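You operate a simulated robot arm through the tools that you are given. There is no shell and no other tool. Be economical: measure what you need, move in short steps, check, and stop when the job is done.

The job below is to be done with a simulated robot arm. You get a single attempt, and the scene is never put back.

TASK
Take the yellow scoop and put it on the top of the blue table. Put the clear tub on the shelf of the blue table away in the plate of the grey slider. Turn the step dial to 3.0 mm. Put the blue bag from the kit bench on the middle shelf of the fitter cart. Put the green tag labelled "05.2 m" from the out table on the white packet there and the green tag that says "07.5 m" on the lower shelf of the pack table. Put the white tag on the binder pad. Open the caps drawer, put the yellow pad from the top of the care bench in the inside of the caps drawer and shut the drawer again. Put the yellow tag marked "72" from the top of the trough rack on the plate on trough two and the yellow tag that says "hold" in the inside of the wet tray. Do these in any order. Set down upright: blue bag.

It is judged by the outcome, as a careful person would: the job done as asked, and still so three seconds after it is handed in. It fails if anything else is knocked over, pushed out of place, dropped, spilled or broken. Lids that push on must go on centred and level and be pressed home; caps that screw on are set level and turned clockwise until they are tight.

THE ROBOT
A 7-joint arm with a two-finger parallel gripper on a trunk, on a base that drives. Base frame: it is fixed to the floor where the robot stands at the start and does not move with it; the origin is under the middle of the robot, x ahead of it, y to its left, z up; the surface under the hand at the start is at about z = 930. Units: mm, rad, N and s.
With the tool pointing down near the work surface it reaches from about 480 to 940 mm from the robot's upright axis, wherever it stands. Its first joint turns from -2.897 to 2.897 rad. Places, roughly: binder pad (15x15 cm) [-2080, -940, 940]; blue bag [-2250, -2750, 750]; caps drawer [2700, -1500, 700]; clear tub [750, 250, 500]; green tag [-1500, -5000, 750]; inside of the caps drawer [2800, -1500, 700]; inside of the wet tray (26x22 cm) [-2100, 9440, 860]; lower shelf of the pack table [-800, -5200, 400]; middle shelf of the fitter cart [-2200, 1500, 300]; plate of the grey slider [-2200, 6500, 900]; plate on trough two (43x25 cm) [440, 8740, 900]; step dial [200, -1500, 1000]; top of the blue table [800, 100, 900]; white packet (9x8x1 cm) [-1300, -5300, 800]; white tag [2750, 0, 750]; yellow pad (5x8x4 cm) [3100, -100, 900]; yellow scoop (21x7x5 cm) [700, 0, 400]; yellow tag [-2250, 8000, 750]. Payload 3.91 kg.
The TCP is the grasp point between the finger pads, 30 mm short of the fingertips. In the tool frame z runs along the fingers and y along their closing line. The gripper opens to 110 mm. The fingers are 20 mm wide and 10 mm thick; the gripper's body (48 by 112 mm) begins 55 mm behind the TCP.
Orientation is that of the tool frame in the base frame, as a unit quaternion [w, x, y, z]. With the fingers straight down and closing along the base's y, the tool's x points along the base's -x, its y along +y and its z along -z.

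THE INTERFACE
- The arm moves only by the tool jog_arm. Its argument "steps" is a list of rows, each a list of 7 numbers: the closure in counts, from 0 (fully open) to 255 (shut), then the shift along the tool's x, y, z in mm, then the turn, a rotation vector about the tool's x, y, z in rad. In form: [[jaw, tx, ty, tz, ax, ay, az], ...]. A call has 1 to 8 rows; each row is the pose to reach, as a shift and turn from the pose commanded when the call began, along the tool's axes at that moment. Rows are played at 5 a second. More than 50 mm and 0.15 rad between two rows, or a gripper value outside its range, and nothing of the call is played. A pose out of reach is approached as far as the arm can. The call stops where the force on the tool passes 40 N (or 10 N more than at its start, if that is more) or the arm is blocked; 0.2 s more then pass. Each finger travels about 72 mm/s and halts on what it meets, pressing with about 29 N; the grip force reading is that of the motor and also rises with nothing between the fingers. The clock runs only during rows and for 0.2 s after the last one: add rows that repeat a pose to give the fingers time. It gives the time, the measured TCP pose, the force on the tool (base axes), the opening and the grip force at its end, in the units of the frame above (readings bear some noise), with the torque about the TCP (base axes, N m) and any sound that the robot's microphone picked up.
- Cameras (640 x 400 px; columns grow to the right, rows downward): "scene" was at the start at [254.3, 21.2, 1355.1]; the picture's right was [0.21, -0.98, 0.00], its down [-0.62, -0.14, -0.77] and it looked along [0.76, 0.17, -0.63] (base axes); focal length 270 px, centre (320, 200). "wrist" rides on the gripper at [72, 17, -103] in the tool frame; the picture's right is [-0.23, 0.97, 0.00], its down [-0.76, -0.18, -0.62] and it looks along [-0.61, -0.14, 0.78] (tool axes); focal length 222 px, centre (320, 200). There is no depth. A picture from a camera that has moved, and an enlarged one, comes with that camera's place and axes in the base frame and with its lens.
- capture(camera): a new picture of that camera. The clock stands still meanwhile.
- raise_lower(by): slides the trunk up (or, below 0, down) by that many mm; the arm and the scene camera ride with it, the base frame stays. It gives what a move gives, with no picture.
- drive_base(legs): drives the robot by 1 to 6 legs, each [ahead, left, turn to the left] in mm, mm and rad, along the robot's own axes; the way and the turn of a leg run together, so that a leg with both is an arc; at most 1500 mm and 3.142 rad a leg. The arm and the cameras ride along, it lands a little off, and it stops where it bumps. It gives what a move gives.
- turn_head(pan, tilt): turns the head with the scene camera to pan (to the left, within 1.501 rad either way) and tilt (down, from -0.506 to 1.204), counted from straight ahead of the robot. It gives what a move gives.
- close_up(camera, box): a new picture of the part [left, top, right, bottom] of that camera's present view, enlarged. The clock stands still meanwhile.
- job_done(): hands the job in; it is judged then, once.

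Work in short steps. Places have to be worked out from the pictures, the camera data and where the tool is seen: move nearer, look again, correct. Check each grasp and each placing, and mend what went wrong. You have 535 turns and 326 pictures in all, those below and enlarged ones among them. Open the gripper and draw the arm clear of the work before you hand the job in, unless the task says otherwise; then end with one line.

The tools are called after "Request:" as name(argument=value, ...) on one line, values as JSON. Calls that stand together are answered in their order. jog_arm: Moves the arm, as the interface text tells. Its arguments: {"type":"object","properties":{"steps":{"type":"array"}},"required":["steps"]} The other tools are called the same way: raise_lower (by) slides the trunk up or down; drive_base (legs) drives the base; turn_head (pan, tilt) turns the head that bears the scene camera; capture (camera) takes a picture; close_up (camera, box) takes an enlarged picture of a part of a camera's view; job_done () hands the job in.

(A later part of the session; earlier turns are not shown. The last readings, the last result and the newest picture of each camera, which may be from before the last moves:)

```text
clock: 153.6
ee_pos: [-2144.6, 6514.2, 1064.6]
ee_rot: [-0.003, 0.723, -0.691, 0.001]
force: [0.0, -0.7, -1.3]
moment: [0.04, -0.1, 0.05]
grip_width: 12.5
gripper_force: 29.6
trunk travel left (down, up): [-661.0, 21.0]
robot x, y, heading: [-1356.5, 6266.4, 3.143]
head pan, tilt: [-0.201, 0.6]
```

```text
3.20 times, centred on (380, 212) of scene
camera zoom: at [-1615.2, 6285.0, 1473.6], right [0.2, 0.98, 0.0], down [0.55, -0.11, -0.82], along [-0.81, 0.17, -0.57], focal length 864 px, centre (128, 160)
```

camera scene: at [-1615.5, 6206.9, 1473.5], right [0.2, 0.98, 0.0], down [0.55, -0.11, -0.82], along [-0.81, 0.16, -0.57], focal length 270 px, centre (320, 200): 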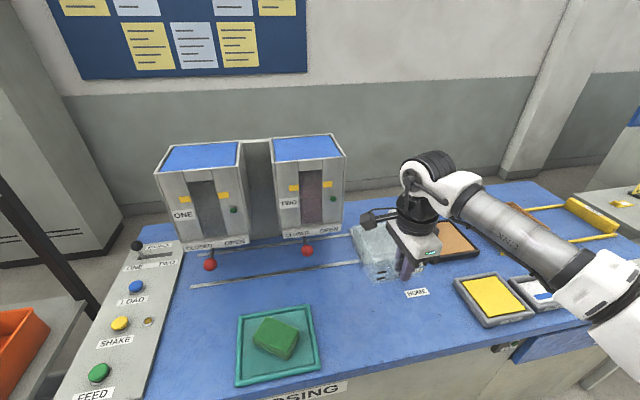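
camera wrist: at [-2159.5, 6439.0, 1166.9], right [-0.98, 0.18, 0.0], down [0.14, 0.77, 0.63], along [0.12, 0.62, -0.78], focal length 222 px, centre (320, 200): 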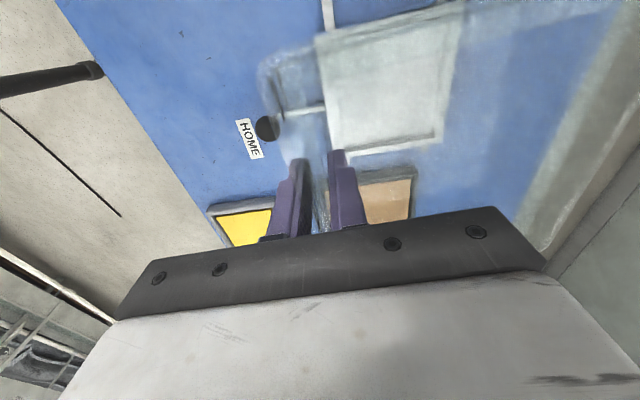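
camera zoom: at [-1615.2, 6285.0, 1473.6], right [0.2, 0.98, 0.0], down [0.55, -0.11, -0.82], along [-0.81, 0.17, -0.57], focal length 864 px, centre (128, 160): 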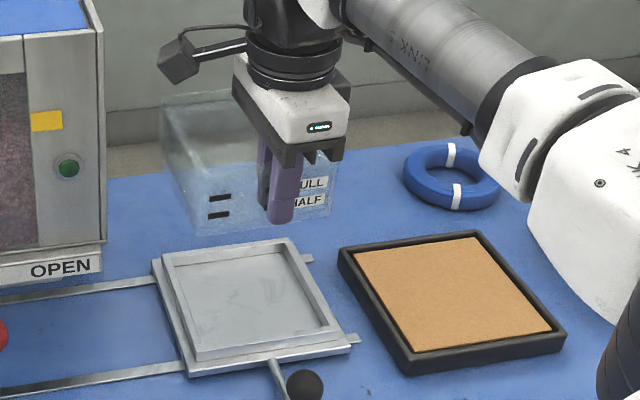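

I zoom further on tray and tub to compare sizes.

Request:
close_up(camera="scene", box=[320, 185, 400, 285])

Request:
close_up(camera="wrist", box=[220, 0, 540, 200])

```text
4.00 times, centred on (360, 235) of scene
camera zoom: at [-1615.2, 6285.0, 1473.6], right [0.2, 0.98, 0.0], down [0.55, -0.11, -0.82], along [-0.81, 0.17, -0.57], focal length 1080 px, centre (160, 60)
```

zoom: 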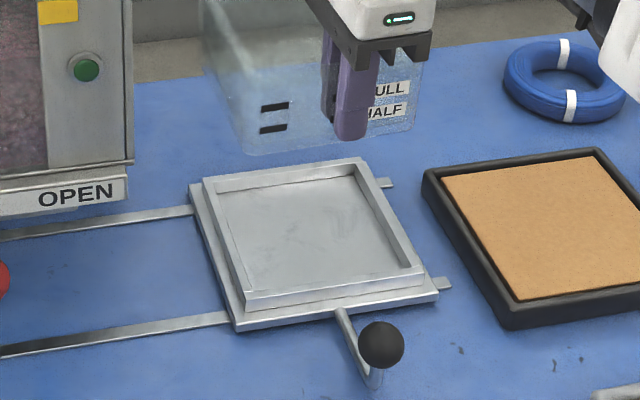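

```text
2.00 times, centred on (380, 100) of wrist
camera zoom: at [-2159.5, 6439.0, 1166.9], right [-0.98, 0.18, 0.0], down [0.14, 0.77, 0.63], along [0.12, 0.62, -0.78], focal length 444 px, centre (200, 400)
```

zoom: 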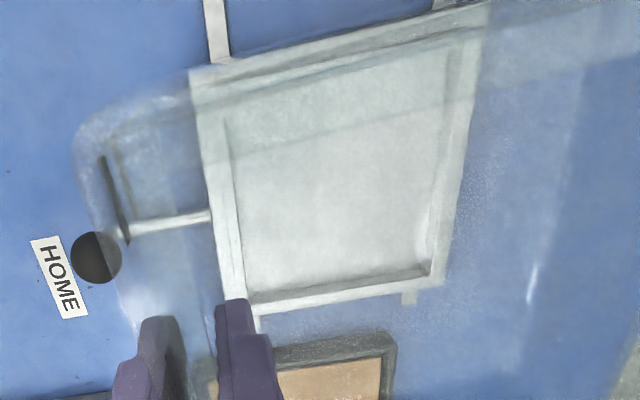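

Tray inner recess is only slightly bigger than the tub's bottom, centred around (−2202,6525) and tub centre is ≈(−2202,6514). I shift +11 mm in y and lower 95 mm to compare directly.

Request:
jog_arm(steps=[[255, -6, 0, 20, 0, 0, 0], [255, -11, 0, 40, 0, 0, 0], [255, -11, 0, 60, 0, 0, 0], [255, -11, 0, 80, 0, 0, 0], [255, -11, 0, 90, 0, 0, 0]])

Request:
close_up(camera="scene", box=[310, 175, 430, 275])

Request:
close_up(camera="wrist", box=[220, 0, 540, 200])

```text
clock: 154.8
ee_pos: [-2144.6, 6523.6, 974.6]
ee_rot: [-0.002, 0.723, -0.691, 0.001]
force: [-0.2, 0.4, -2.4]
moment: [0.0, -0.07, -0.01]
grip_width: 12.5
gripper_force: 28.9
trunk travel left (down, up): [-661.0, 21.0]
robot x, y, heading: [-1358.1, 6265.0, 3.142]
head pan, tilt: [-0.201, 0.6]
```

```text
4.00 times, centred on (370, 225) of scene
camera zoom: at [-1614.4, 6285.3, 1473.8], right [0.2, 0.98, 0.0], down [0.55, -0.11, -0.82], along [-0.81, 0.17, -0.57], focal length 1080 px, centre (120, 100)
```

zoom: 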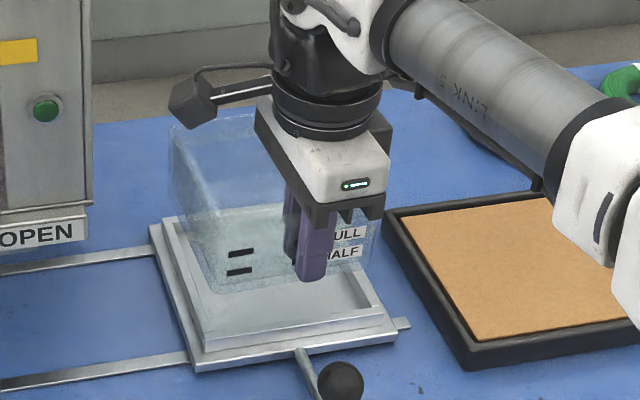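

```text
2.00 times, centred on (380, 100) of wrist
camera zoom: at [-2158.9, 6449.1, 1076.1], right [-0.98, 0.18, 0.0], down [0.14, 0.77, 0.63], along [0.12, 0.61, -0.78], focal length 444 px, centre (200, 400)
```

zoom: 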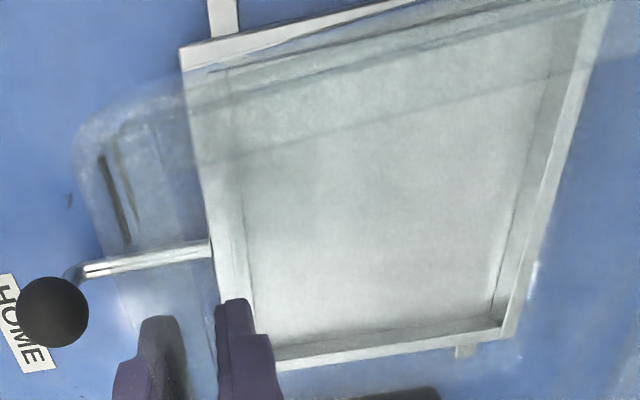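

I zoom more on the tub's lower edge versus the tray to judge yaw.

Request:
close_up(camera="scene", box=[340, 200, 412, 270])

```text
5.71 times, centred on (376, 235) of scene
camera zoom: at [-1614.4, 6285.3, 1473.8], right [0.2, 0.98, 0.0], down [0.55, -0.11, -0.82], along [-0.81, 0.17, -0.57], focal length 1543 px, centre (0, 0)
```

zoom: 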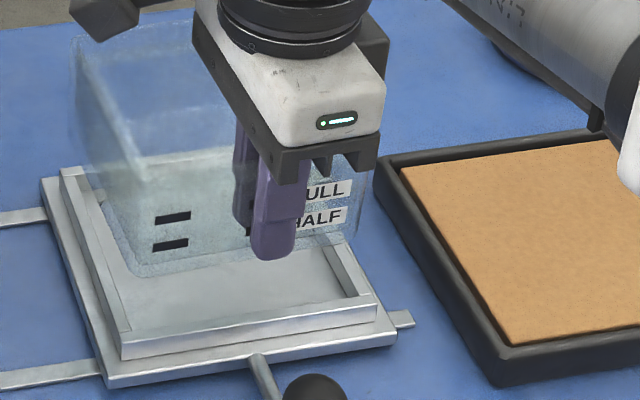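

Yaw matches within ~1–2°, widths leave ~2–3 mm margin per side. I shift 3 mm in +y and lower 22 mm more, then compare again.

Request:
jog_arm(steps=[[255, -3, 0, 8, 0, 0, 0], [255, -3, 0, 16, 0, 0, 0], [255, -3, 0, 22, 0, 0, 0]])

Request:
close_up(camera="scene", box=[340, 200, 412, 270])

```text
clock: 155.6
ee_pos: [-2145.3, 6525.6, 953.6]
ee_rot: [-0.003, 0.723, -0.691, 0.0]
force: [-0.1, 0.6, -0.7]
moment: [0.0, -0.07, -0.01]
grip_width: 12.3
gripper_force: 29.0
trunk travel left (down, up): [-661.0, 21.0]
robot x, y, heading: [-1360.0, 6264.3, 3.144]
head pan, tilt: [-0.201, 0.6]
```

```text
5.71 times, centred on (376, 235) of scene
camera zoom: at [-1614.4, 6285.3, 1473.8], right [0.2, 0.98, 0.0], down [0.55, -0.11, -0.82], along [-0.81, 0.17, -0.57], focal length 1543 px, centre (0, 0)
```

zoom: 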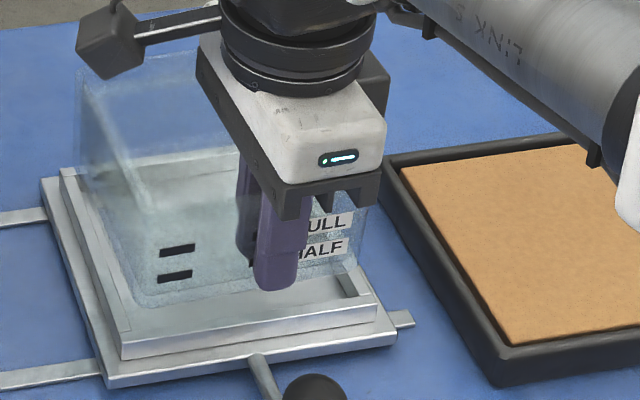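

Close now. I move 2 mm toward −x and descend in small steps watching force.

Request:
jog_arm(steps=[[255, 0, 2, 3, 0, 0, 0], [255, 0, 2, 6, 0, 0, 0]])

Request:
jog_arm(steps=[[255, 0, 0, 2, 0, 0, 0], [255, 0, 0, 4, 0, 0, 0]])

Request:
close_up(camera="scene", box=[340, 200, 412, 270])

```text
clock: 156.2
ee_pos: [-2146.2, 6526.4, 946.8]
ee_rot: [-0.003, 0.723, -0.691, 0.0]
force: [0.2, -0.8, -1.1]
moment: [0.04, -0.06, -0.01]
grip_width: 12.7
gripper_force: 28.7
trunk travel left (down, up): [-661.0, 21.0]
robot x, y, heading: [-1361.0, 6265.4, 3.143]
head pan, tilt: [-0.201, 0.6]
```

```text
clock: 156.8
ee_pos: [-2146.5, 6526.3, 942.6]
ee_rot: [-0.002, 0.723, -0.691, 0.001]
force: [0.2, -0.7, -1.4]
moment: [0.0, -0.08, 0.0]
grip_width: 12.5
gripper_force: 29.4
trunk travel left (down, up): [-661.0, 21.0]
robot x, y, heading: [-1357.3, 6262.8, 3.138]
head pan, tilt: [-0.201, 0.6]
```

```text
5.71 times, centred on (376, 235) of scene
camera zoom: at [-1614.3, 6285.3, 1473.8], right [0.2, 0.98, 0.0], down [0.55, -0.11, -0.82], along [-0.81, 0.17, -0.57], focal length 1543 px, centre (0, 0)
```

zoom: 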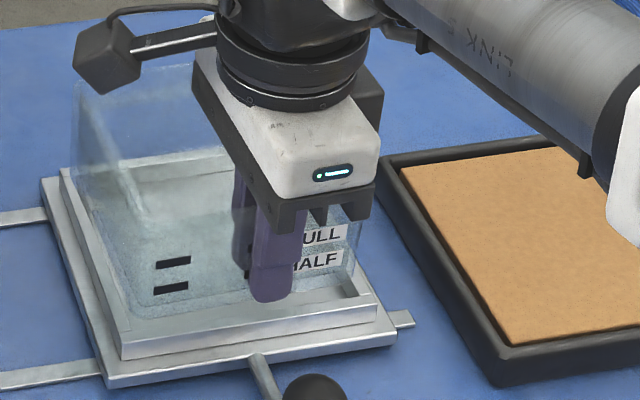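

Still free; continue downward gently.

Request:
jog_arm(steps=[[255, 0, 0, 2, 0, 0, 0], [255, 0, 0, 4, 0, 0, 0]])

Request:
jog_arm(steps=[[255, 0, 0, 2, 0, 0, 0], [255, 0, 0, 4, 0, 0, 0]])

Request:
close_up(camera="scene", box=[340, 200, 412, 270])

```text
clock: 157.4
ee_pos: [-2146.8, 6526.6, 939.0]
ee_rot: [-0.002, 0.723, -0.691, 0.0]
force: [0.1, -0.8, -1.0]
moment: [-0.03, -0.07, 0.03]
grip_width: 12.3
gripper_force: 29.6
trunk travel left (down, up): [-661.0, 21.0]
robot x, y, heading: [-1359.9, 6263.0, 3.144]
head pan, tilt: [-0.201, 0.6]
```

```text
clock: 158.0
ee_pos: [-2147.2, 6525.9, 934.3]
ee_rot: [-0.002, 0.723, -0.691, 0.0]
force: [-0.3, -0.3, -1.0]
moment: [0.0, -0.05, 0.02]
grip_width: 12.3
gripper_force: 28.7
trunk travel left (down, up): [-661.0, 21.0]
robot x, y, heading: [-1359.8, 6261.6, 3.143]
head pan, tilt: [-0.201, 0.6]
```

```text
5.71 times, centred on (376, 235) of scene
camera zoom: at [-1614.3, 6285.3, 1473.8], right [0.2, 0.98, 0.0], down [0.55, -0.11, -0.83], along [-0.81, 0.17, -0.57], focal length 1543 px, centre (0, 0)
```

zoom: 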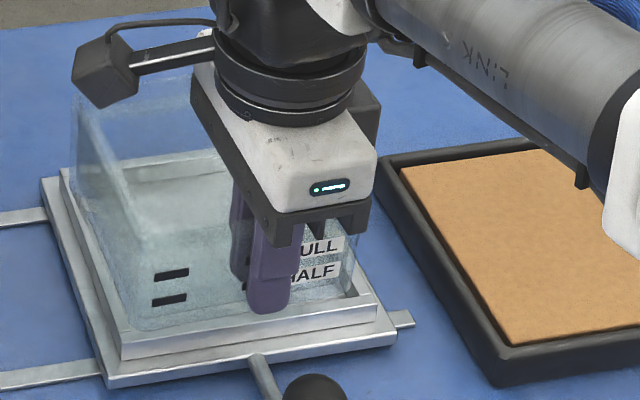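

Looks like it's entering the recess with the left side tight; I nudge +2 mm in y and go on down.

Request:
jog_arm(steps=[[255, -2, 0, 0, 0, 0, 0], [255, -2, 0, 3, 0, 0, 0]])

Request:
jog_arm(steps=[[255, 0, 0, 2, 0, 0, 0], [255, 0, 0, 3, 0, 0, 0]])

Request:
close_up(camera="scene", box=[340, 200, 412, 270])

```text
clock: 158.6
ee_pos: [-2147.8, 6527.5, 932.0]
ee_rot: [-0.002, 0.723, -0.691, 0.0]
force: [0.8, 0.9, -1.6]
moment: [0.03, -0.04, -0.06]
grip_width: 12.6
gripper_force: 29.2
trunk travel left (down, up): [-661.0, 21.0]
robot x, y, heading: [-1359.9, 6266.7, 3.137]
head pan, tilt: [-0.201, 0.6]
```

```text
clock: 159.2
ee_pos: [-2145.9, 6528.7, 928.7]
ee_rot: [-0.002, 0.723, -0.691, -0.001]
force: [0.3, -0.4, -1.3]
moment: [0.01, -0.07, -0.01]
grip_width: 12.6
gripper_force: 28.8
trunk travel left (down, up): [-661.0, 21.0]
robot x, y, heading: [-1362.4, 6264.3, 3.143]
head pan, tilt: [-0.201, 0.6]
```

```text
5.71 times, centred on (376, 235) of scene
camera zoom: at [-1614.3, 6285.3, 1473.8], right [0.2, 0.98, 0.0], down [0.55, -0.11, -0.83], along [-0.81, 0.17, -0.56], focal length 1543 px, centre (0, 0)
```

zoom: 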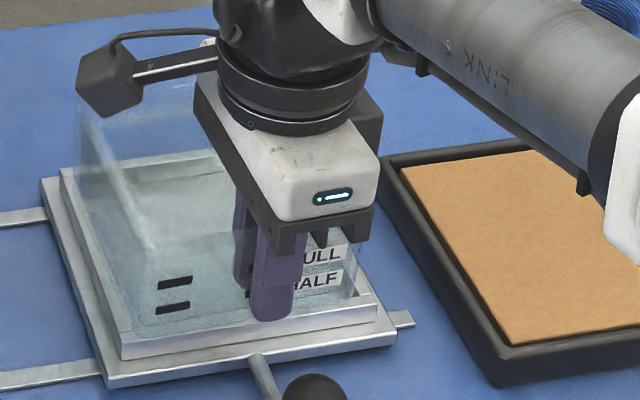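

The tub's front edge seems to overlap the near rim, not yet in contact. I move 7 mm toward −x and lower a little.

Request:
jog_arm(steps=[[255, 0, 4, 0, 0, 0, 0], [255, 0, 7, 0, 0, 0, 0], [255, 0, 7, 3, 0, 0, 0]])

Request:
close_up(camera="scene", box=[340, 200, 412, 270])

Request:
capture(camera="wrist")

```text
clock: 160.0
ee_pos: [-2154.3, 6526.8, 925.8]
ee_rot: [-0.003, 0.723, -0.691, -0.001]
force: [-0.6, 0.3, -1.7]
moment: [0.05, -0.03, -0.02]
grip_width: 12.6
gripper_force: 29.1
trunk travel left (down, up): [-661.0, 21.0]
robot x, y, heading: [-1354.7, 6264.8, 3.14]
head pan, tilt: [-0.201, 0.6]
```

```text
5.71 times, centred on (376, 235) of scene
camera zoom: at [-1614.4, 6285.3, 1473.8], right [0.2, 0.98, 0.0], down [0.55, -0.11, -0.82], along [-0.81, 0.17, -0.57], focal length 1543 px, centre (0, 0)
```

zoom: 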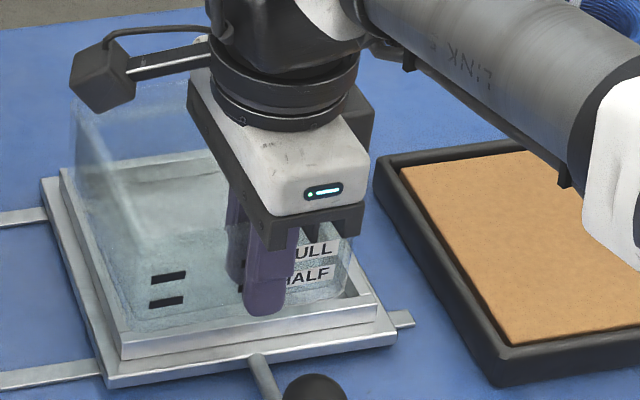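

```text
253 pictures are left
camera wrist: at [-2167.9, 6452.6, 1027.7], right [-0.98, 0.18, 0.0], down [0.14, 0.77, 0.63], along [0.12, 0.62, -0.78], focal length 222 px, centre (320, 200)
```

wrist: 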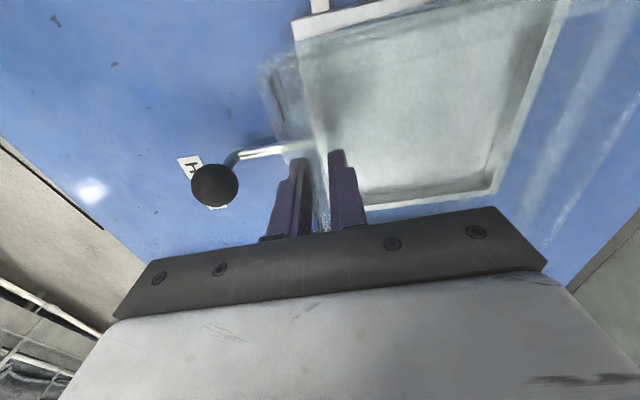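

Still no contact; I correct +3 mm in y and continue down.

Request:
jog_arm(steps=[[255, -3, 0, 0, 0, 0, 0], [255, -3, 0, 2, 0, 0, 0], [255, -3, 0, 4, 0, 0, 0]])

Request:
jog_arm(steps=[[255, 0, 0, 2, 0, 0, 0], [255, 0, 0, 4, 0, 0, 0]])

Request:
close_up(camera="scene", box=[340, 200, 412, 270])

```text
clock: 160.8
ee_pos: [-2153.7, 6530.9, 921.8]
ee_rot: [-0.003, 0.723, -0.691, 0.0]
force: [-1.1, 0.7, -1.7]
moment: [0.01, -0.09, -0.02]
grip_width: 12.5
gripper_force: 29.0
trunk travel left (down, up): [-661.0, 21.0]
robot x, y, heading: [-1357.8, 6263.5, 3.135]
head pan, tilt: [-0.201, 0.6]
```

```text
clock: 161.4
ee_pos: [-2153.0, 6530.5, 917.7]
ee_rot: [-0.002, 0.723, -0.691, 0.001]
force: [0.0, -0.1, 0.0]
moment: [0.02, -0.09, -0.02]
grip_width: 12.5
gripper_force: 29.3
trunk travel left (down, up): [-661.0, 21.0]
robot x, y, heading: [-1357.5, 6266.2, 3.141]
head pan, tilt: [-0.201, 0.6]
```

```text
5.71 times, centred on (376, 235) of scene
camera zoom: at [-1614.3, 6285.3, 1473.8], right [0.2, 0.98, 0.0], down [0.55, -0.11, -0.83], along [-0.81, 0.17, -0.57], focal length 1543 px, centre (0, 0)
```

zoom: 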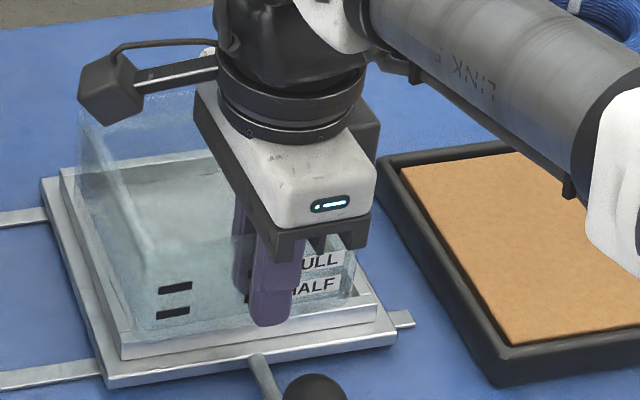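

The rim must be lower (~860) so I need more −x. I move 12 mm toward −x and compare.

Request:
jog_arm(steps=[[255, 0, 6, 0, 0, 0, 0], [255, 0, 12, 0, 0, 0, 0], [255, 0, 12, 3, 0, 0, 0]])

Request:
close_up(camera="scene", box=[340, 200, 412, 270])

Request:
close_up(camera="wrist", box=[240, 0, 560, 220])

```text
clock: 162.2
ee_pos: [-2164.9, 6531.0, 914.2]
ee_rot: [-0.003, 0.722, -0.691, 0.0]
force: [-0.6, -0.7, -0.8]
moment: [0.0, -0.08, -0.01]
grip_width: 12.2
gripper_force: 28.8
trunk travel left (down, up): [-661.0, 21.0]
robot x, y, heading: [-1357.9, 6262.6, 3.143]
head pan, tilt: [-0.201, 0.6]
```

```text
5.71 times, centred on (376, 235) of scene
camera zoom: at [-1614.3, 6285.3, 1473.8], right [0.2, 0.98, 0.0], down [0.55, -0.11, -0.82], along [-0.81, 0.17, -0.57], focal length 1543 px, centre (0, 0)
```

zoom: 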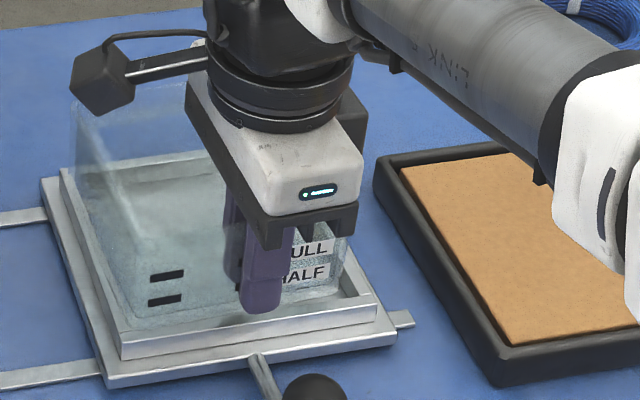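

```text
1.82 times, centred on (400, 110) of wrist
camera zoom: at [-2179.5, 6455.9, 1016.7], right [-0.98, 0.18, 0.0], down [0.14, 0.77, 0.63], along [0.12, 0.62, -0.78], focal length 404 px, centre (174, 364)
```

zoom: 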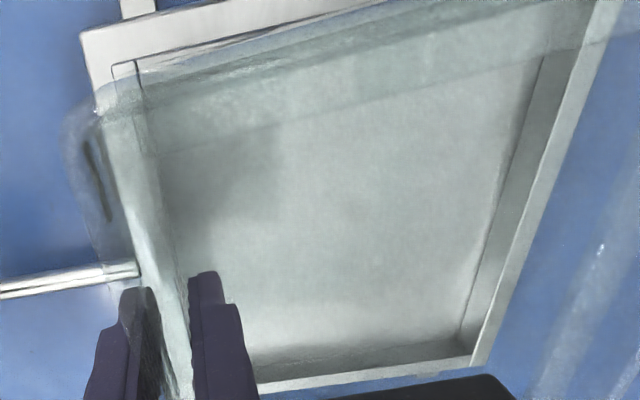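

From the wrist view the recess spans about x −2294…−2168, y 6459…6590, so its centre is (−2231,6524). I raise 8 mm, shift 11 mm in −x and 5 mm in −y, then lower in steps.

Request:
jog_arm(steps=[[255, 0, 0, -8, 0, 0, 0], [255, 3, 6, -8, 0, 0, 0], [255, 5, 11, -8, 0, 0, 0], [255, 5, 11, -3, 0, 0, 0], [255, 5, 11, 0, 0, 0, 0], [255, 5, 11, 3, 0, 0, 0]])

Request:
close_up(camera="scene", box=[340, 200, 412, 270])

```text
clock: 163.6
ee_pos: [-2176.0, 6524.1, 910.7]
ee_rot: [-0.002, 0.723, -0.691, 0.0]
force: [-0.2, -0.3, -1.6]
moment: [-0.01, -0.04, 0.03]
grip_width: 12.6
gripper_force: 29.0
trunk travel left (down, up): [-661.0, 21.0]
robot x, y, heading: [-1357.2, 6259.0, 3.144]
head pan, tilt: [-0.201, 0.6]
```

```text
5.71 times, centred on (376, 235) of scene
camera zoom: at [-1614.4, 6285.3, 1473.8], right [0.2, 0.98, 0.0], down [0.55, -0.11, -0.82], along [-0.81, 0.17, -0.57], focal length 1543 px, centre (0, 0)
```

zoom: 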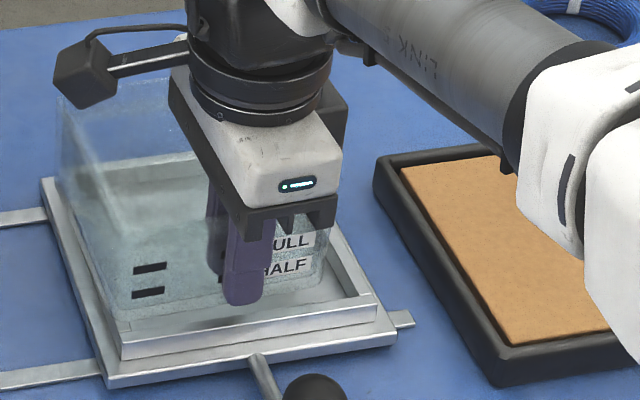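

By direct comparison in the scene view, the tub is ~10 mm too far left now. I shift +10 mm in y and lower in small steps.

Request:
jog_arm(steps=[[255, -5, 0, -3, 0, 0, 0], [255, -10, 0, -3, 0, 0, 0], [255, -10, 0, 0, 0, 0, 0], [255, -10, 0, 2, 0, 0, 0]])

Request:
jog_arm(steps=[[255, 0, 0, 2, 0, 0, 0], [255, 0, 0, 4, 0, 0, 0]])

Request:
close_up(camera="scene", box=[340, 200, 412, 270])

```text
clock: 164.6
ee_pos: [-2177.0, 6534.9, 910.3]
ee_rot: [-0.002, 0.723, -0.691, -0.001]
force: [-0.4, 0.7, -1.7]
moment: [0.03, -0.05, 0.0]
grip_width: 12.5
gripper_force: 29.1
trunk travel left (down, up): [-661.0, 21.0]
robot x, y, heading: [-1359.0, 6263.8, 3.144]
head pan, tilt: [-0.201, 0.6]
```

```text
clock: 165.2
ee_pos: [-2176.9, 6534.5, 907.1]
ee_rot: [-0.003, 0.723, -0.691, -0.001]
force: [-1.9, 0.5, 5.5]
moment: [-0.23, 0.15, -0.06]
grip_width: 12.5
gripper_force: 29.3
trunk travel left (down, up): [-661.0, 21.0]
robot x, y, heading: [-1357.3, 6265.8, 3.144]
head pan, tilt: [-0.201, 0.6]
```

```text
5.71 times, centred on (376, 235) of scene
camera zoom: at [-1613.7, 6285.2, 1474.1], right [0.2, 0.98, 0.0], down [0.55, -0.11, -0.83], along [-0.81, 0.17, -0.56], focal length 1543 px, centre (0, 0)
```

zoom: 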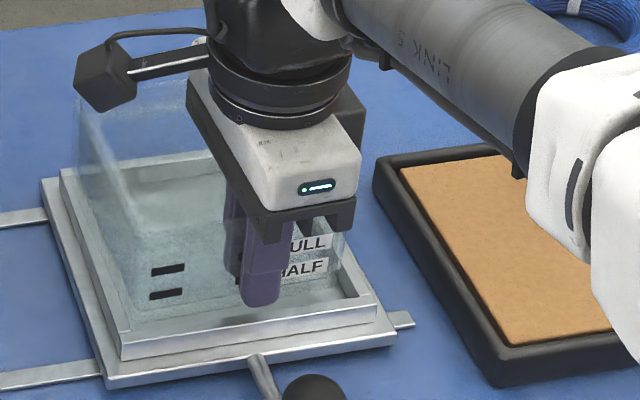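

Contact on the left side (moment says ~42 mm to −y). I raise 4 mm, shift 4 mm more +y, and lower again.

Request:
jog_arm(steps=[[255, 0, 0, -4, 0, 0, 0], [255, -4, 0, -4, 0, 0, 0], [255, -4, 0, -1, 0, 0, 0], [255, -4, 0, 1, 0, 0, 0]])

Request:
jog_arm(steps=[[255, 0, 0, 1.5, 0, 0, 0], [255, 0, 0, 3, 0, 0, 0]])

Request:
close_up(camera="scene", box=[340, 200, 412, 270])

```text
clock: 166.2
ee_pos: [-2176.5, 6539.0, 906.5]
ee_rot: [-0.001, 0.723, -0.691, -0.001]
force: [4.4, -0.4, 9.9]
moment: [-0.78, 0.37, 0.0]
grip_width: 12.6
gripper_force: 29.3
trunk travel left (down, up): [-661.0, 21.0]
robot x, y, heading: [-1356.5, 6265.0, 3.143]
head pan, tilt: [-0.201, 0.6]
```

```text
clock: 166.8
ee_pos: [-2175.4, 6540.4, 903.0]
ee_rot: [-0.001, 0.723, -0.691, -0.001]
force: [8.3, 2.0, 12.5]
moment: [-0.73, 0.44, -0.02]
grip_width: 12.8
gripper_force: 28.5
trunk travel left (down, up): [-661.0, 21.0]
robot x, y, heading: [-1359.8, 6264.9, 3.136]
head pan, tilt: [-0.201, 0.6]
```

```text
5.71 times, centred on (376, 235) of scene
camera zoom: at [-1612.0, 6285.1, 1474.4], right [0.2, 0.98, 0.0], down [0.55, -0.11, -0.83], along [-0.81, 0.17, -0.56], focal length 1543 px, centre (0, 0)
```

zoom: 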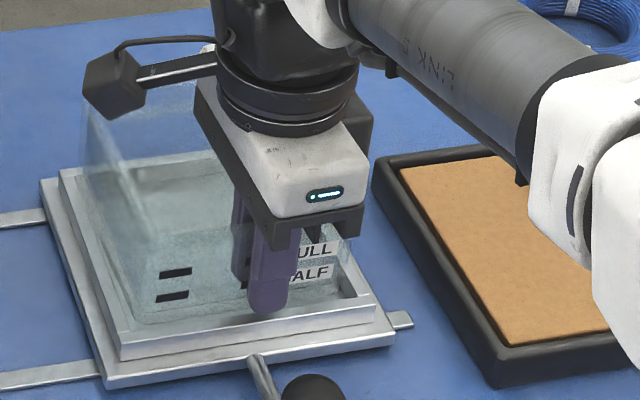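

Force now pushes +x: the back-left corner touches the far rim. I lift 8 mm and look from the wrist.

Request:
jog_arm(steps=[[255, 0, 0, -4, 0, 0, 0], [255, 0, 0, -9, 0, 0, 0], [255, 0, 0, -9, 0, 0, 0]])

Request:
close_up(camera="wrist", box=[240, 0, 560, 220])

Request:
close_up(camera="scene", box=[340, 190, 412, 260])

```text
clock: 167.6
ee_pos: [-2177.4, 6538.6, 909.8]
ee_rot: [-0.002, 0.723, -0.69, 0.0]
force: [0.1, -0.3, -0.9]
moment: [-0.03, -0.09, 0.02]
grip_width: 12.7
gripper_force: 29.0
trunk travel left (down, up): [-661.0, 21.0]
robot x, y, heading: [-1356.3, 6263.0, 3.147]
head pan, tilt: [-0.201, 0.6]
```

```text
1.82 times, centred on (400, 110) of wrist
camera zoom: at [-2191.2, 6464.4, 1012.5], right [-0.98, 0.18, 0.0], down [0.14, 0.77, 0.63], along [0.12, 0.61, -0.78], focal length 404 px, centre (174, 364)
```

zoom: 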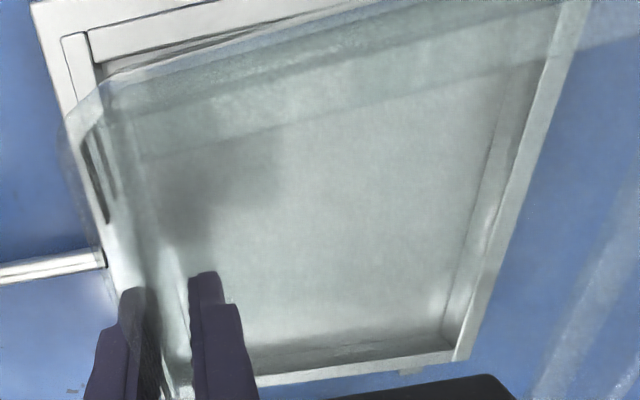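

```text
5.71 times, centred on (376, 225) of scene
camera zoom: at [-1614.6, 6285.3, 1473.7], right [0.2, 0.98, 0.0], down [0.55, -0.11, -0.82], along [-0.81, 0.16, -0.57], focal length 1543 px, centre (0, 57)
```

zoom: 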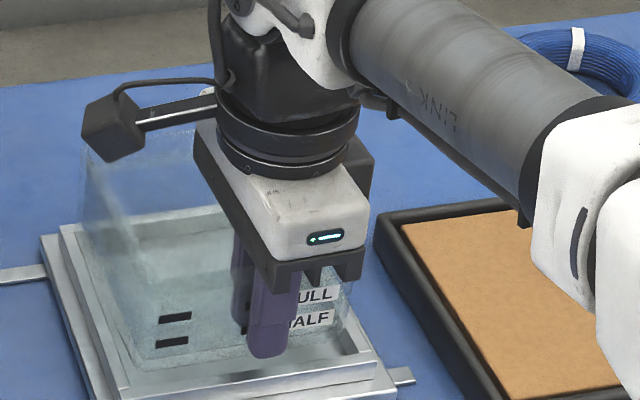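

The tub may simply droop at its back-left and be touching the plate floor. I test by shifting +5 mm x, −2 mm y and lowering again to see the contact height.

Request:
jog_arm(steps=[[255, 2, -5, 0, 0, 0, 0], [255, 2, -5, 2, 0, 0, 0], [255, 2, -5, 4, 0, 0, 0]])

Request:
jog_arm(steps=[[255, 0, 0, 1.5, 0, 0, 0], [255, 0, 0, 3, 0, 0, 0]])

Request:
close_up(camera="scene", box=[340, 190, 412, 260])

```text
clock: 168.4
ee_pos: [-2171.2, 6536.8, 907.7]
ee_rot: [-0.002, 0.723, -0.691, 0.0]
force: [0.9, -1.1, 5.3]
moment: [0.2, -0.12, 0.0]
grip_width: 12.8
gripper_force: 29.2
trunk travel left (down, up): [-661.0, 21.0]
robot x, y, heading: [-1359.1, 6265.0, 3.143]
head pan, tilt: [-0.201, 0.6]
```

```text
clock: 169.0
ee_pos: [-2170.9, 6534.9, 906.5]
ee_rot: [-0.002, 0.723, -0.69, -0.002]
force: [-1.1, -2.2, 17.7]
moment: [0.56, -0.22, -0.01]
grip_width: 12.6
gripper_force: 29.8
trunk travel left (down, up): [-661.0, 21.0]
robot x, y, heading: [-1358.6, 6262.9, 3.143]
head pan, tilt: [-0.201, 0.6]
```

```text
5.71 times, centred on (376, 225) of scene
camera zoom: at [-1612.4, 6284.4, 1474.5], right [0.2, 0.98, 0.0], down [0.55, -0.11, -0.83], along [-0.81, 0.17, -0.56], focal length 1543 px, centre (0, 57)
```

zoom: 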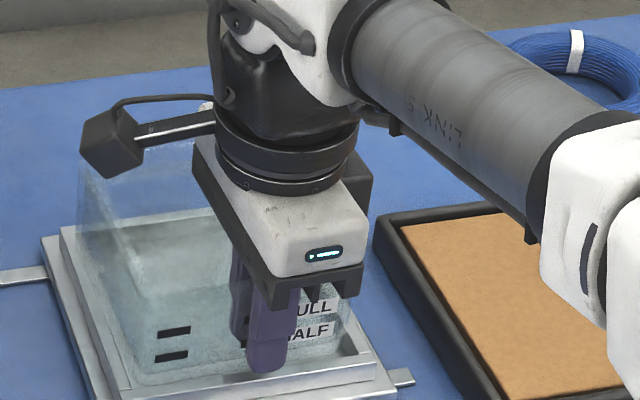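

Contacts are diagonal (front-right here, back-left before), so the tub is yawed slightly clockwise. I lift, rotate +0.05 rad ccw, recentre and lower again.

Request:
jog_arm(steps=[[255, 0, 0, -8, 0, 0, 0], [255, -3, 3, -8, 0, 0, -0.05], [255, -3, 3, -8, 0, 0, -0.05], [255, -3, 3, -4, 0, 0, -0.05]])

Request:
jog_arm(steps=[[255, 0, 0, 2, 0, 0, 0], [255, 0, 0, 4, 0, 0, 0]])

Request:
close_up(camera="scene", box=[340, 190, 412, 260])

```text
clock: 170.0
ee_pos: [-2174.5, 6539.4, 907.6]
ee_rot: [-0.003, 0.74, -0.672, 0.001]
force: [0.4, 0.8, -1.5]
moment: [0.03, -0.09, -0.02]
grip_width: 12.6
gripper_force: 28.8
trunk travel left (down, up): [-661.0, 21.0]
robot x, y, heading: [-1355.5, 6264.2, 3.143]
head pan, tilt: [-0.201, 0.6]
```

```text
clock: 170.6
ee_pos: [-2174.2, 6538.9, 906.1]
ee_rot: [-0.001, 0.74, -0.673, -0.001]
force: [1.0, 0.0, 9.6]
moment: [-0.02, 0.26, -0.01]
grip_width: 12.6
gripper_force: 28.8
trunk travel left (down, up): [-661.0, 21.0]
robot x, y, heading: [-1361.3, 6266.3, 3.139]
head pan, tilt: [-0.201, 0.6]
```

```text
5.71 times, centred on (376, 225) of scene
camera zoom: at [-1613.0, 6284.9, 1474.3], right [0.2, 0.98, 0.0], down [0.55, -0.11, -0.83], along [-0.81, 0.17, -0.56], focal length 1543 px, centre (0, 57)
```

zoom: 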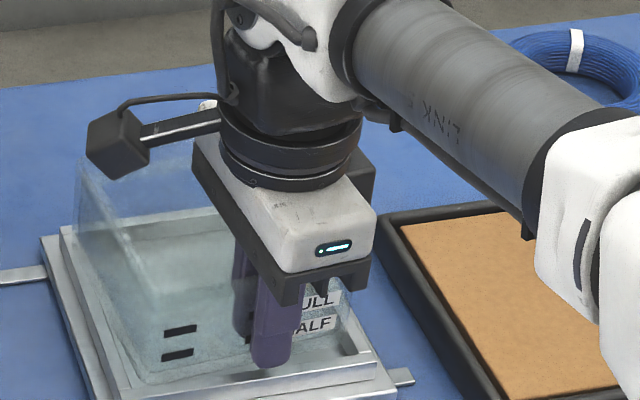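

Contact is now central; the tub may be on the plate floor. To tell, I raise 1.5 mm and nudge +x: if inside the recess, the near rim will resist.

Request:
jog_arm(steps=[[255, 0, 0, -4.5, 0, 0, 0], [255, 0, -4, -4.5, 0, 0, 0], [255, 0, -8, -4.5, 0, 0, 0]])

Request:
jog_arm(steps=[[255, 0, -2, 1, 0, 0, 0], [255, 0, -5, 1, 0, 0, 0]])

Request:
close_up(camera="scene", box=[340, 190, 412, 260])

```text
clock: 171.4
ee_pos: [-2167.1, 6540.5, 907.6]
ee_rot: [-0.002, 0.74, -0.672, 0.001]
force: [-0.5, 0.3, -0.5]
moment: [0.05, -0.07, 0.02]
grip_width: 12.4
gripper_force: 29.0
trunk travel left (down, up): [-661.0, 21.0]
robot x, y, heading: [-1359.7, 6267.1, 3.14]
head pan, tilt: [-0.201, 0.6]
```

```text
clock: 172.0
ee_pos: [-2162.6, 6541.4, 908.3]
ee_rot: [-0.002, 0.741, -0.672, 0.0]
force: [0.8, -0.2, -1.6]
moment: [0.03, -0.06, 0.02]
grip_width: 12.4
gripper_force: 28.7
trunk travel left (down, up): [-661.0, 21.0]
robot x, y, heading: [-1359.9, 6265.8, 3.141]
head pan, tilt: [-0.201, 0.6]
```

```text
5.71 times, centred on (376, 225) of scene
camera zoom: at [-1614.2, 6285.3, 1473.8], right [0.2, 0.98, 0.0], down [0.55, -0.11, -0.83], along [-0.81, 0.17, -0.56], focal length 1543 px, centre (0, 57)
```

zoom: 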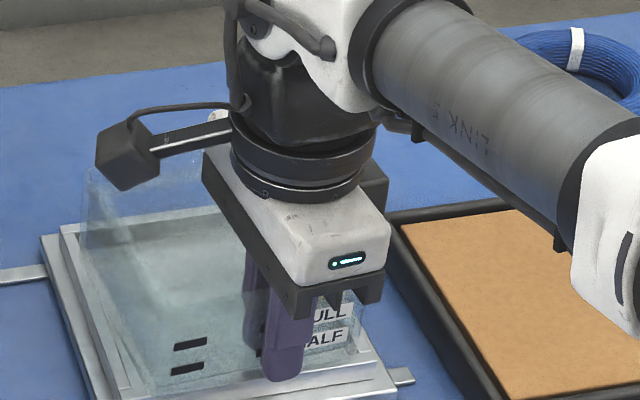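

No resistance: it is still above the rim (rim contact at TCP≈906). Comparing edges, the target TCP is about (−2180,6535) with this yaw. I move there and lower.

Request:
jog_arm(steps=[[255, 2, 9, -4, 0, 0, 0], [255, 4.3, 18, -4, 0, 0, 0], [255, 4.3, 18, -1, 0, 0, 0], [255, 4.3, 18, 1, 0, 0, 0]])

Request:
jog_arm(steps=[[255, 0, 0, 2, 0, 0, 0], [255, 0, 0, 3.5, 0, 0, 0]])

Request:
close_up(camera="scene", box=[340, 190, 412, 260])

```text
clock: 173.0
ee_pos: [-2179.4, 6534.2, 907.1]
ee_rot: [-0.003, 0.74, -0.673, 0.0]
force: [0.3, 0.3, 0.6]
moment: [0.09, 0.13, 0.03]
grip_width: 12.5
gripper_force: 29.4
trunk travel left (down, up): [-661.0, 21.0]
robot x, y, heading: [-1360.5, 6262.8, 3.146]
head pan, tilt: [-0.201, 0.6]
```

```text
clock: 173.6
ee_pos: [-2178.3, 6537.3, 904.4]
ee_rot: [-0.001, 0.741, -0.672, -0.001]
force: [-1.0, 0.6, 8.6]
moment: [-0.25, 0.22, -0.02]
grip_width: 12.7
gripper_force: 29.6
trunk travel left (down, up): [-661.0, 21.0]
robot x, y, heading: [-1359.3, 6265.0, 3.144]
head pan, tilt: [-0.201, 0.6]
```

```text
5.71 times, centred on (376, 225) of scene
camera zoom: at [-1613.3, 6285.1, 1474.2], right [0.2, 0.98, 0.0], down [0.55, -0.11, -0.83], along [-0.81, 0.17, -0.56], focal length 1543 px, centre (0, 57)
```

zoom: 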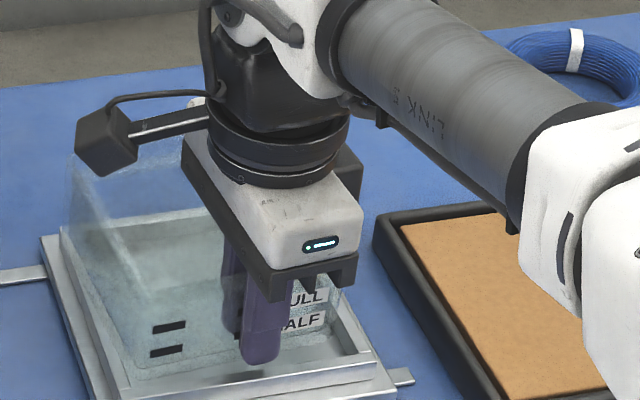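

Left side contact again with compliance pushing +y. I shift +4 mm in y and press lightly.

Request:
jog_arm(steps=[[255, 0, 0, -4, 0, 0, 0], [255, -5, 0, -4, 0, 0, 0], [255, -5, 0, -1, 0, 0, 0], [255, -5, 0, 1, 0, 0, 0]])

Request:
jog_arm(steps=[[255, 0, 0, 2, 0, 0, 0], [255, 0, 0, 3, 0, 0, 0]])

Request:
capture(camera="wrist")

```text
clock: 174.6
ee_pos: [-2178.6, 6539.8, 902.9]
ee_rot: [-0.002, 0.74, -0.672, -0.001]
force: [2.3, 0.7, 7.2]
moment: [-0.29, 0.3, 0.0]
grip_width: 12.7
gripper_force: 29.1
trunk travel left (down, up): [-661.0, 21.0]
robot x, y, heading: [-1360.4, 6264.8, 3.141]
head pan, tilt: [-0.201, 0.6]
```

```text
clock: 175.2
ee_pos: [-2179.4, 6539.7, 900.0]
ee_rot: [-0.002, 0.74, -0.672, -0.001]
force: [6.1, 2.3, 14.6]
moment: [-0.7, 0.42, 0.2]
grip_width: 13.1
gripper_force: 28.8
trunk travel left (down, up): [-661.0, 21.0]
robot x, y, heading: [-1357.9, 6265.1, 3.147]
head pan, tilt: [-0.201, 0.6]
```

```text
240 pictures are left
camera wrist: at [-2189.0, 6465.2, 1002.3], right [-0.99, 0.13, 0.0], down [0.1, 0.77, 0.63], along [0.08, 0.62, -0.78], focal length 222 px, centre (320, 200)
```

wrist: 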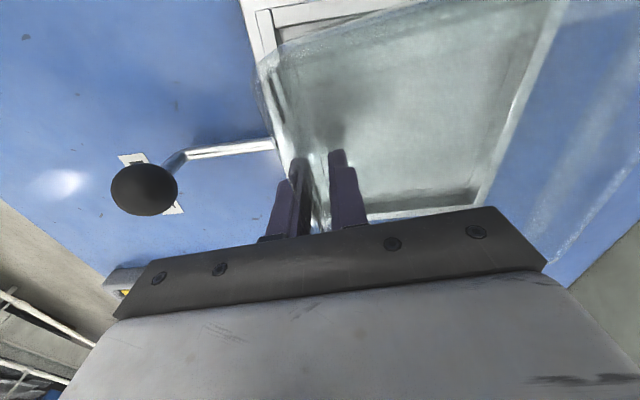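

The front-right is dropping in, the back-left corner rests on the rim (Fx+, Fy+). I ease up 3 mm, shift +4 x/+3 y and lower.

Request:
jog_arm(steps=[[255, 0, 0, -5, 0, 0, 0], [255, -3, -4, -5, 0, 0, 0], [255, -3, -4, -2, 0, 0, 0], [255, -3, -4, 1, 0, 0, 0]])

Request:
jog_arm(steps=[[255, 0, 0, 2, 0, 0, 0], [255, 0, 0, 4, 0, 0, 0]])

Request:
close_up(camera="scene", box=[340, 190, 412, 260])

```text
clock: 176.2
ee_pos: [-2174.8, 6542.9, 902.1]
ee_rot: [-0.001, 0.741, -0.672, -0.002]
force: [-1.7, 0.8, 20.7]
moment: [-0.55, 0.4, 0.05]
grip_width: 13.1
gripper_force: 28.8
trunk travel left (down, up): [-661.0, 21.0]
robot x, y, heading: [-1360.3, 6265.4, 3.142]
head pan, tilt: [-0.201, 0.6]
```

```text
clock: 176.8
ee_pos: [-2177.8, 6544.1, 899.9]
ee_rot: [0.001, 0.74, -0.673, -0.005]
force: [2.4, -0.5, 10.1]
moment: [0.47, 1.16, -0.26]
grip_width: 12.9
gripper_force: 29.5
trunk travel left (down, up): [-661.0, 21.0]
robot x, y, heading: [-1356.9, 6267.2, 3.137]
head pan, tilt: [-0.201, 0.6]
stopped in row 2: the force on the tool passed its limit at 42 N (the readings are from after the stop); the commanded pose is now the measured one
```

```text
5.71 times, centred on (376, 225) of scene
camera zoom: at [-1613.6, 6285.0, 1473.6], right [0.2, 0.98, 0.0], down [0.55, -0.11, -0.83], along [-0.81, 0.17, -0.56], focal length 1543 px, centre (0, 57)
```

zoom: 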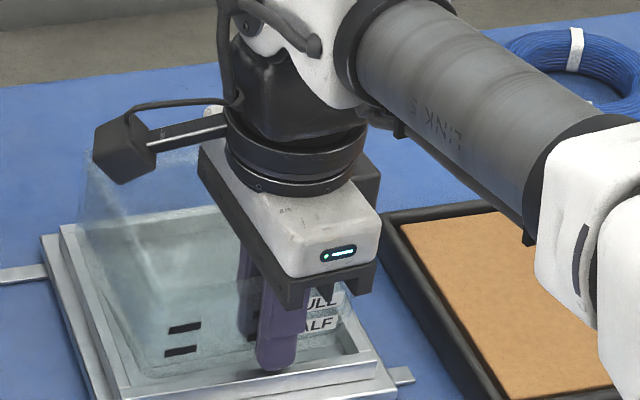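

Force spiked, then eased. I zoom at high magnification on the left part to see where the tub's bottom edges are.

Request:
close_up(camera="scene", box=[345, 208, 390, 254])

Request:
close_up(camera="wrist", box=[240, 0, 560, 220])

```text
8.70 times, centred on (368, 231) of scene
camera zoom: at [-1613.6, 6285.0, 1473.6], right [0.2, 0.98, 0.0], down [0.55, -0.11, -0.83], along [-0.81, 0.17, -0.56], focal length 2348 px, centre (-93, -70)
```

zoom: 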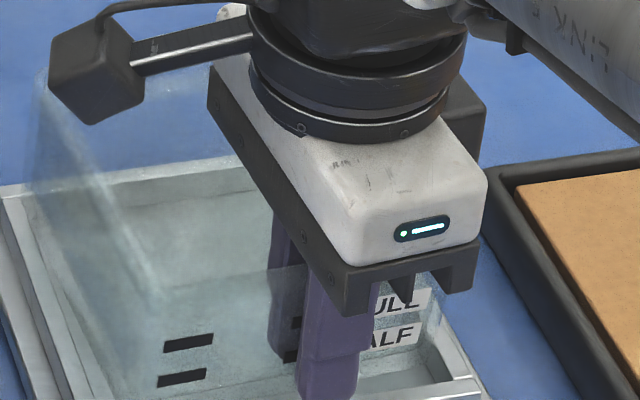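

```text
1.82 times, centred on (400, 110) of wrist
camera zoom: at [-2187.0, 6469.2, 1001.6], right [-0.99, 0.13, 0.01], down [0.11, 0.77, 0.63], along [0.08, 0.62, -0.78], focal length 404 px, centre (174, 364)
```

zoom: 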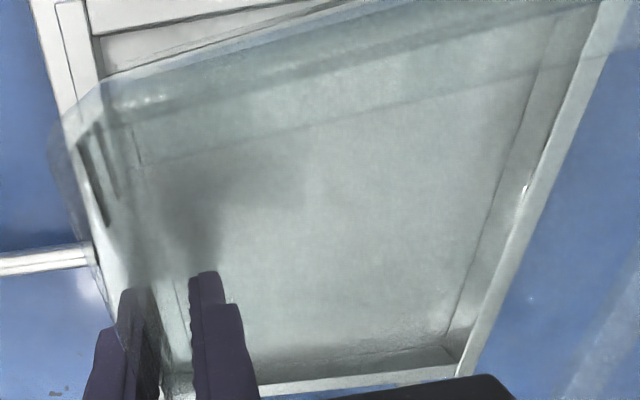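

The wrist view shows the tub rotated ccw relative to the tray, so my last rotation was the wrong way. I lift 9 mm, rotate back 0.11 rad cw, and set TCP near (−2177,6535).

Request:
jog_arm(steps=[[255, 0, 0, -9, 0, 0, 0], [255, 5, 0, -9, 0, 0, 0.06], [255, 9, 0, -9, 0, 0, 0.11], [255, 9, 0, -9, 0, 0, 0.11]])

Request:
close_up(camera="wrist", box=[240, 0, 560, 220])

Request:
close_up(camera="scene", box=[340, 190, 412, 260])

```text
clock: 177.8
ee_pos: [-2175.9, 6534.5, 906.1]
ee_rot: [0.001, -0.702, 0.713, 0.002]
force: [-0.6, 0.4, -1.2]
moment: [-0.01, -0.03, 0.02]
grip_width: 12.5
gripper_force: 29.0
trunk travel left (down, up): [-661.0, 21.0]
robot x, y, heading: [-1359.3, 6264.5, 3.144]
head pan, tilt: [-0.201, 0.6]
```

```text
1.82 times, centred on (400, 110) of wrist
camera zoom: at [-2194.2, 6461.3, 1008.7], right [-0.97, 0.24, 0.0], down [0.19, 0.76, 0.63], along [0.15, 0.61, -0.78], focal length 404 px, centre (174, 364)
```

zoom: 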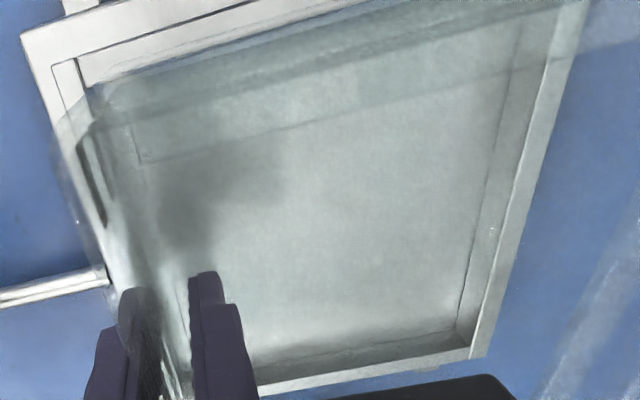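

```text
5.71 times, centred on (376, 225) of scene
camera zoom: at [-1614.4, 6285.4, 1473.8], right [0.2, 0.98, 0.0], down [0.55, -0.11, -0.82], along [-0.81, 0.17, -0.57], focal length 1543 px, centre (0, 57)
```

zoom: 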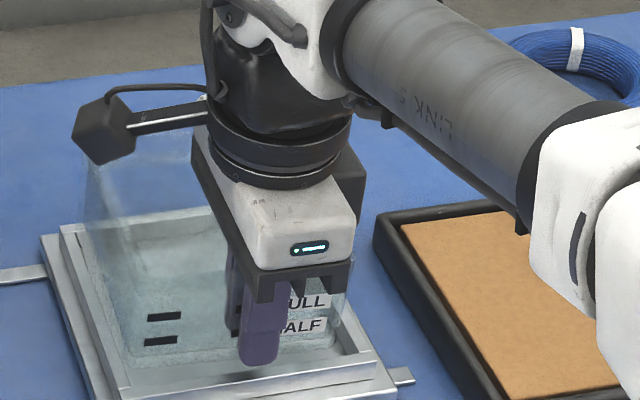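

Edges are parallel now and there is no contact at z=906. I lower in steps.

Request:
jog_arm(steps=[[255, 0, 0, 2, 0, 0, 0], [255, 0, 0, 4, 0, 0, 0]])

Request:
jog_arm(steps=[[255, 0, 0, 1.5, 0, 0, 0], [255, 0, 0, 3, 0, 0, 0]])

Request:
close_up(camera="scene", box=[340, 190, 412, 260])

```text
clock: 178.4
ee_pos: [-2175.2, 6535.0, 902.2]
ee_rot: [0.0, -0.701, 0.713, 0.002]
force: [-0.1, 0.0, -1.6]
moment: [0.03, -0.06, -0.01]
grip_width: 12.5
gripper_force: 28.7
trunk travel left (down, up): [-661.0, 21.0]
robot x, y, heading: [-1357.8, 6265.7, 3.143]
head pan, tilt: [-0.201, 0.6]
```

```text
clock: 179.0
ee_pos: [-2175.8, 6534.4, 900.8]
ee_rot: [0.0, -0.702, 0.712, 0.002]
force: [-2.2, 0.7, 3.7]
moment: [-0.29, -0.04, -0.08]
grip_width: 12.3
gripper_force: 29.4
trunk travel left (down, up): [-661.0, 21.0]
robot x, y, heading: [-1358.2, 6263.1, 3.142]
head pan, tilt: [-0.201, 0.6]
```

```text
5.71 times, centred on (376, 225) of scene
camera zoom: at [-1614.0, 6285.3, 1474.0], right [0.2, 0.98, 0.0], down [0.55, -0.11, -0.83], along [-0.81, 0.17, -0.56], focal length 1543 px, centre (0, 57)
```

zoom: 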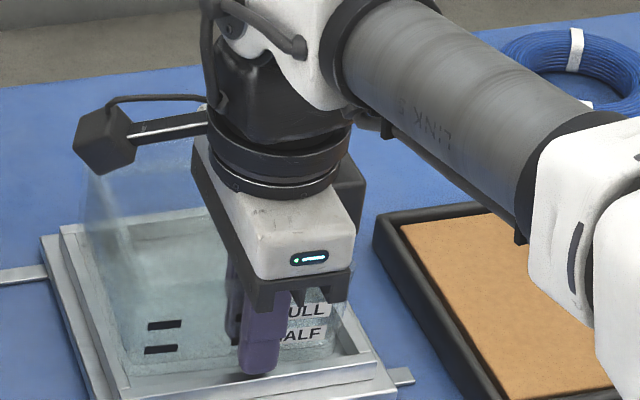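

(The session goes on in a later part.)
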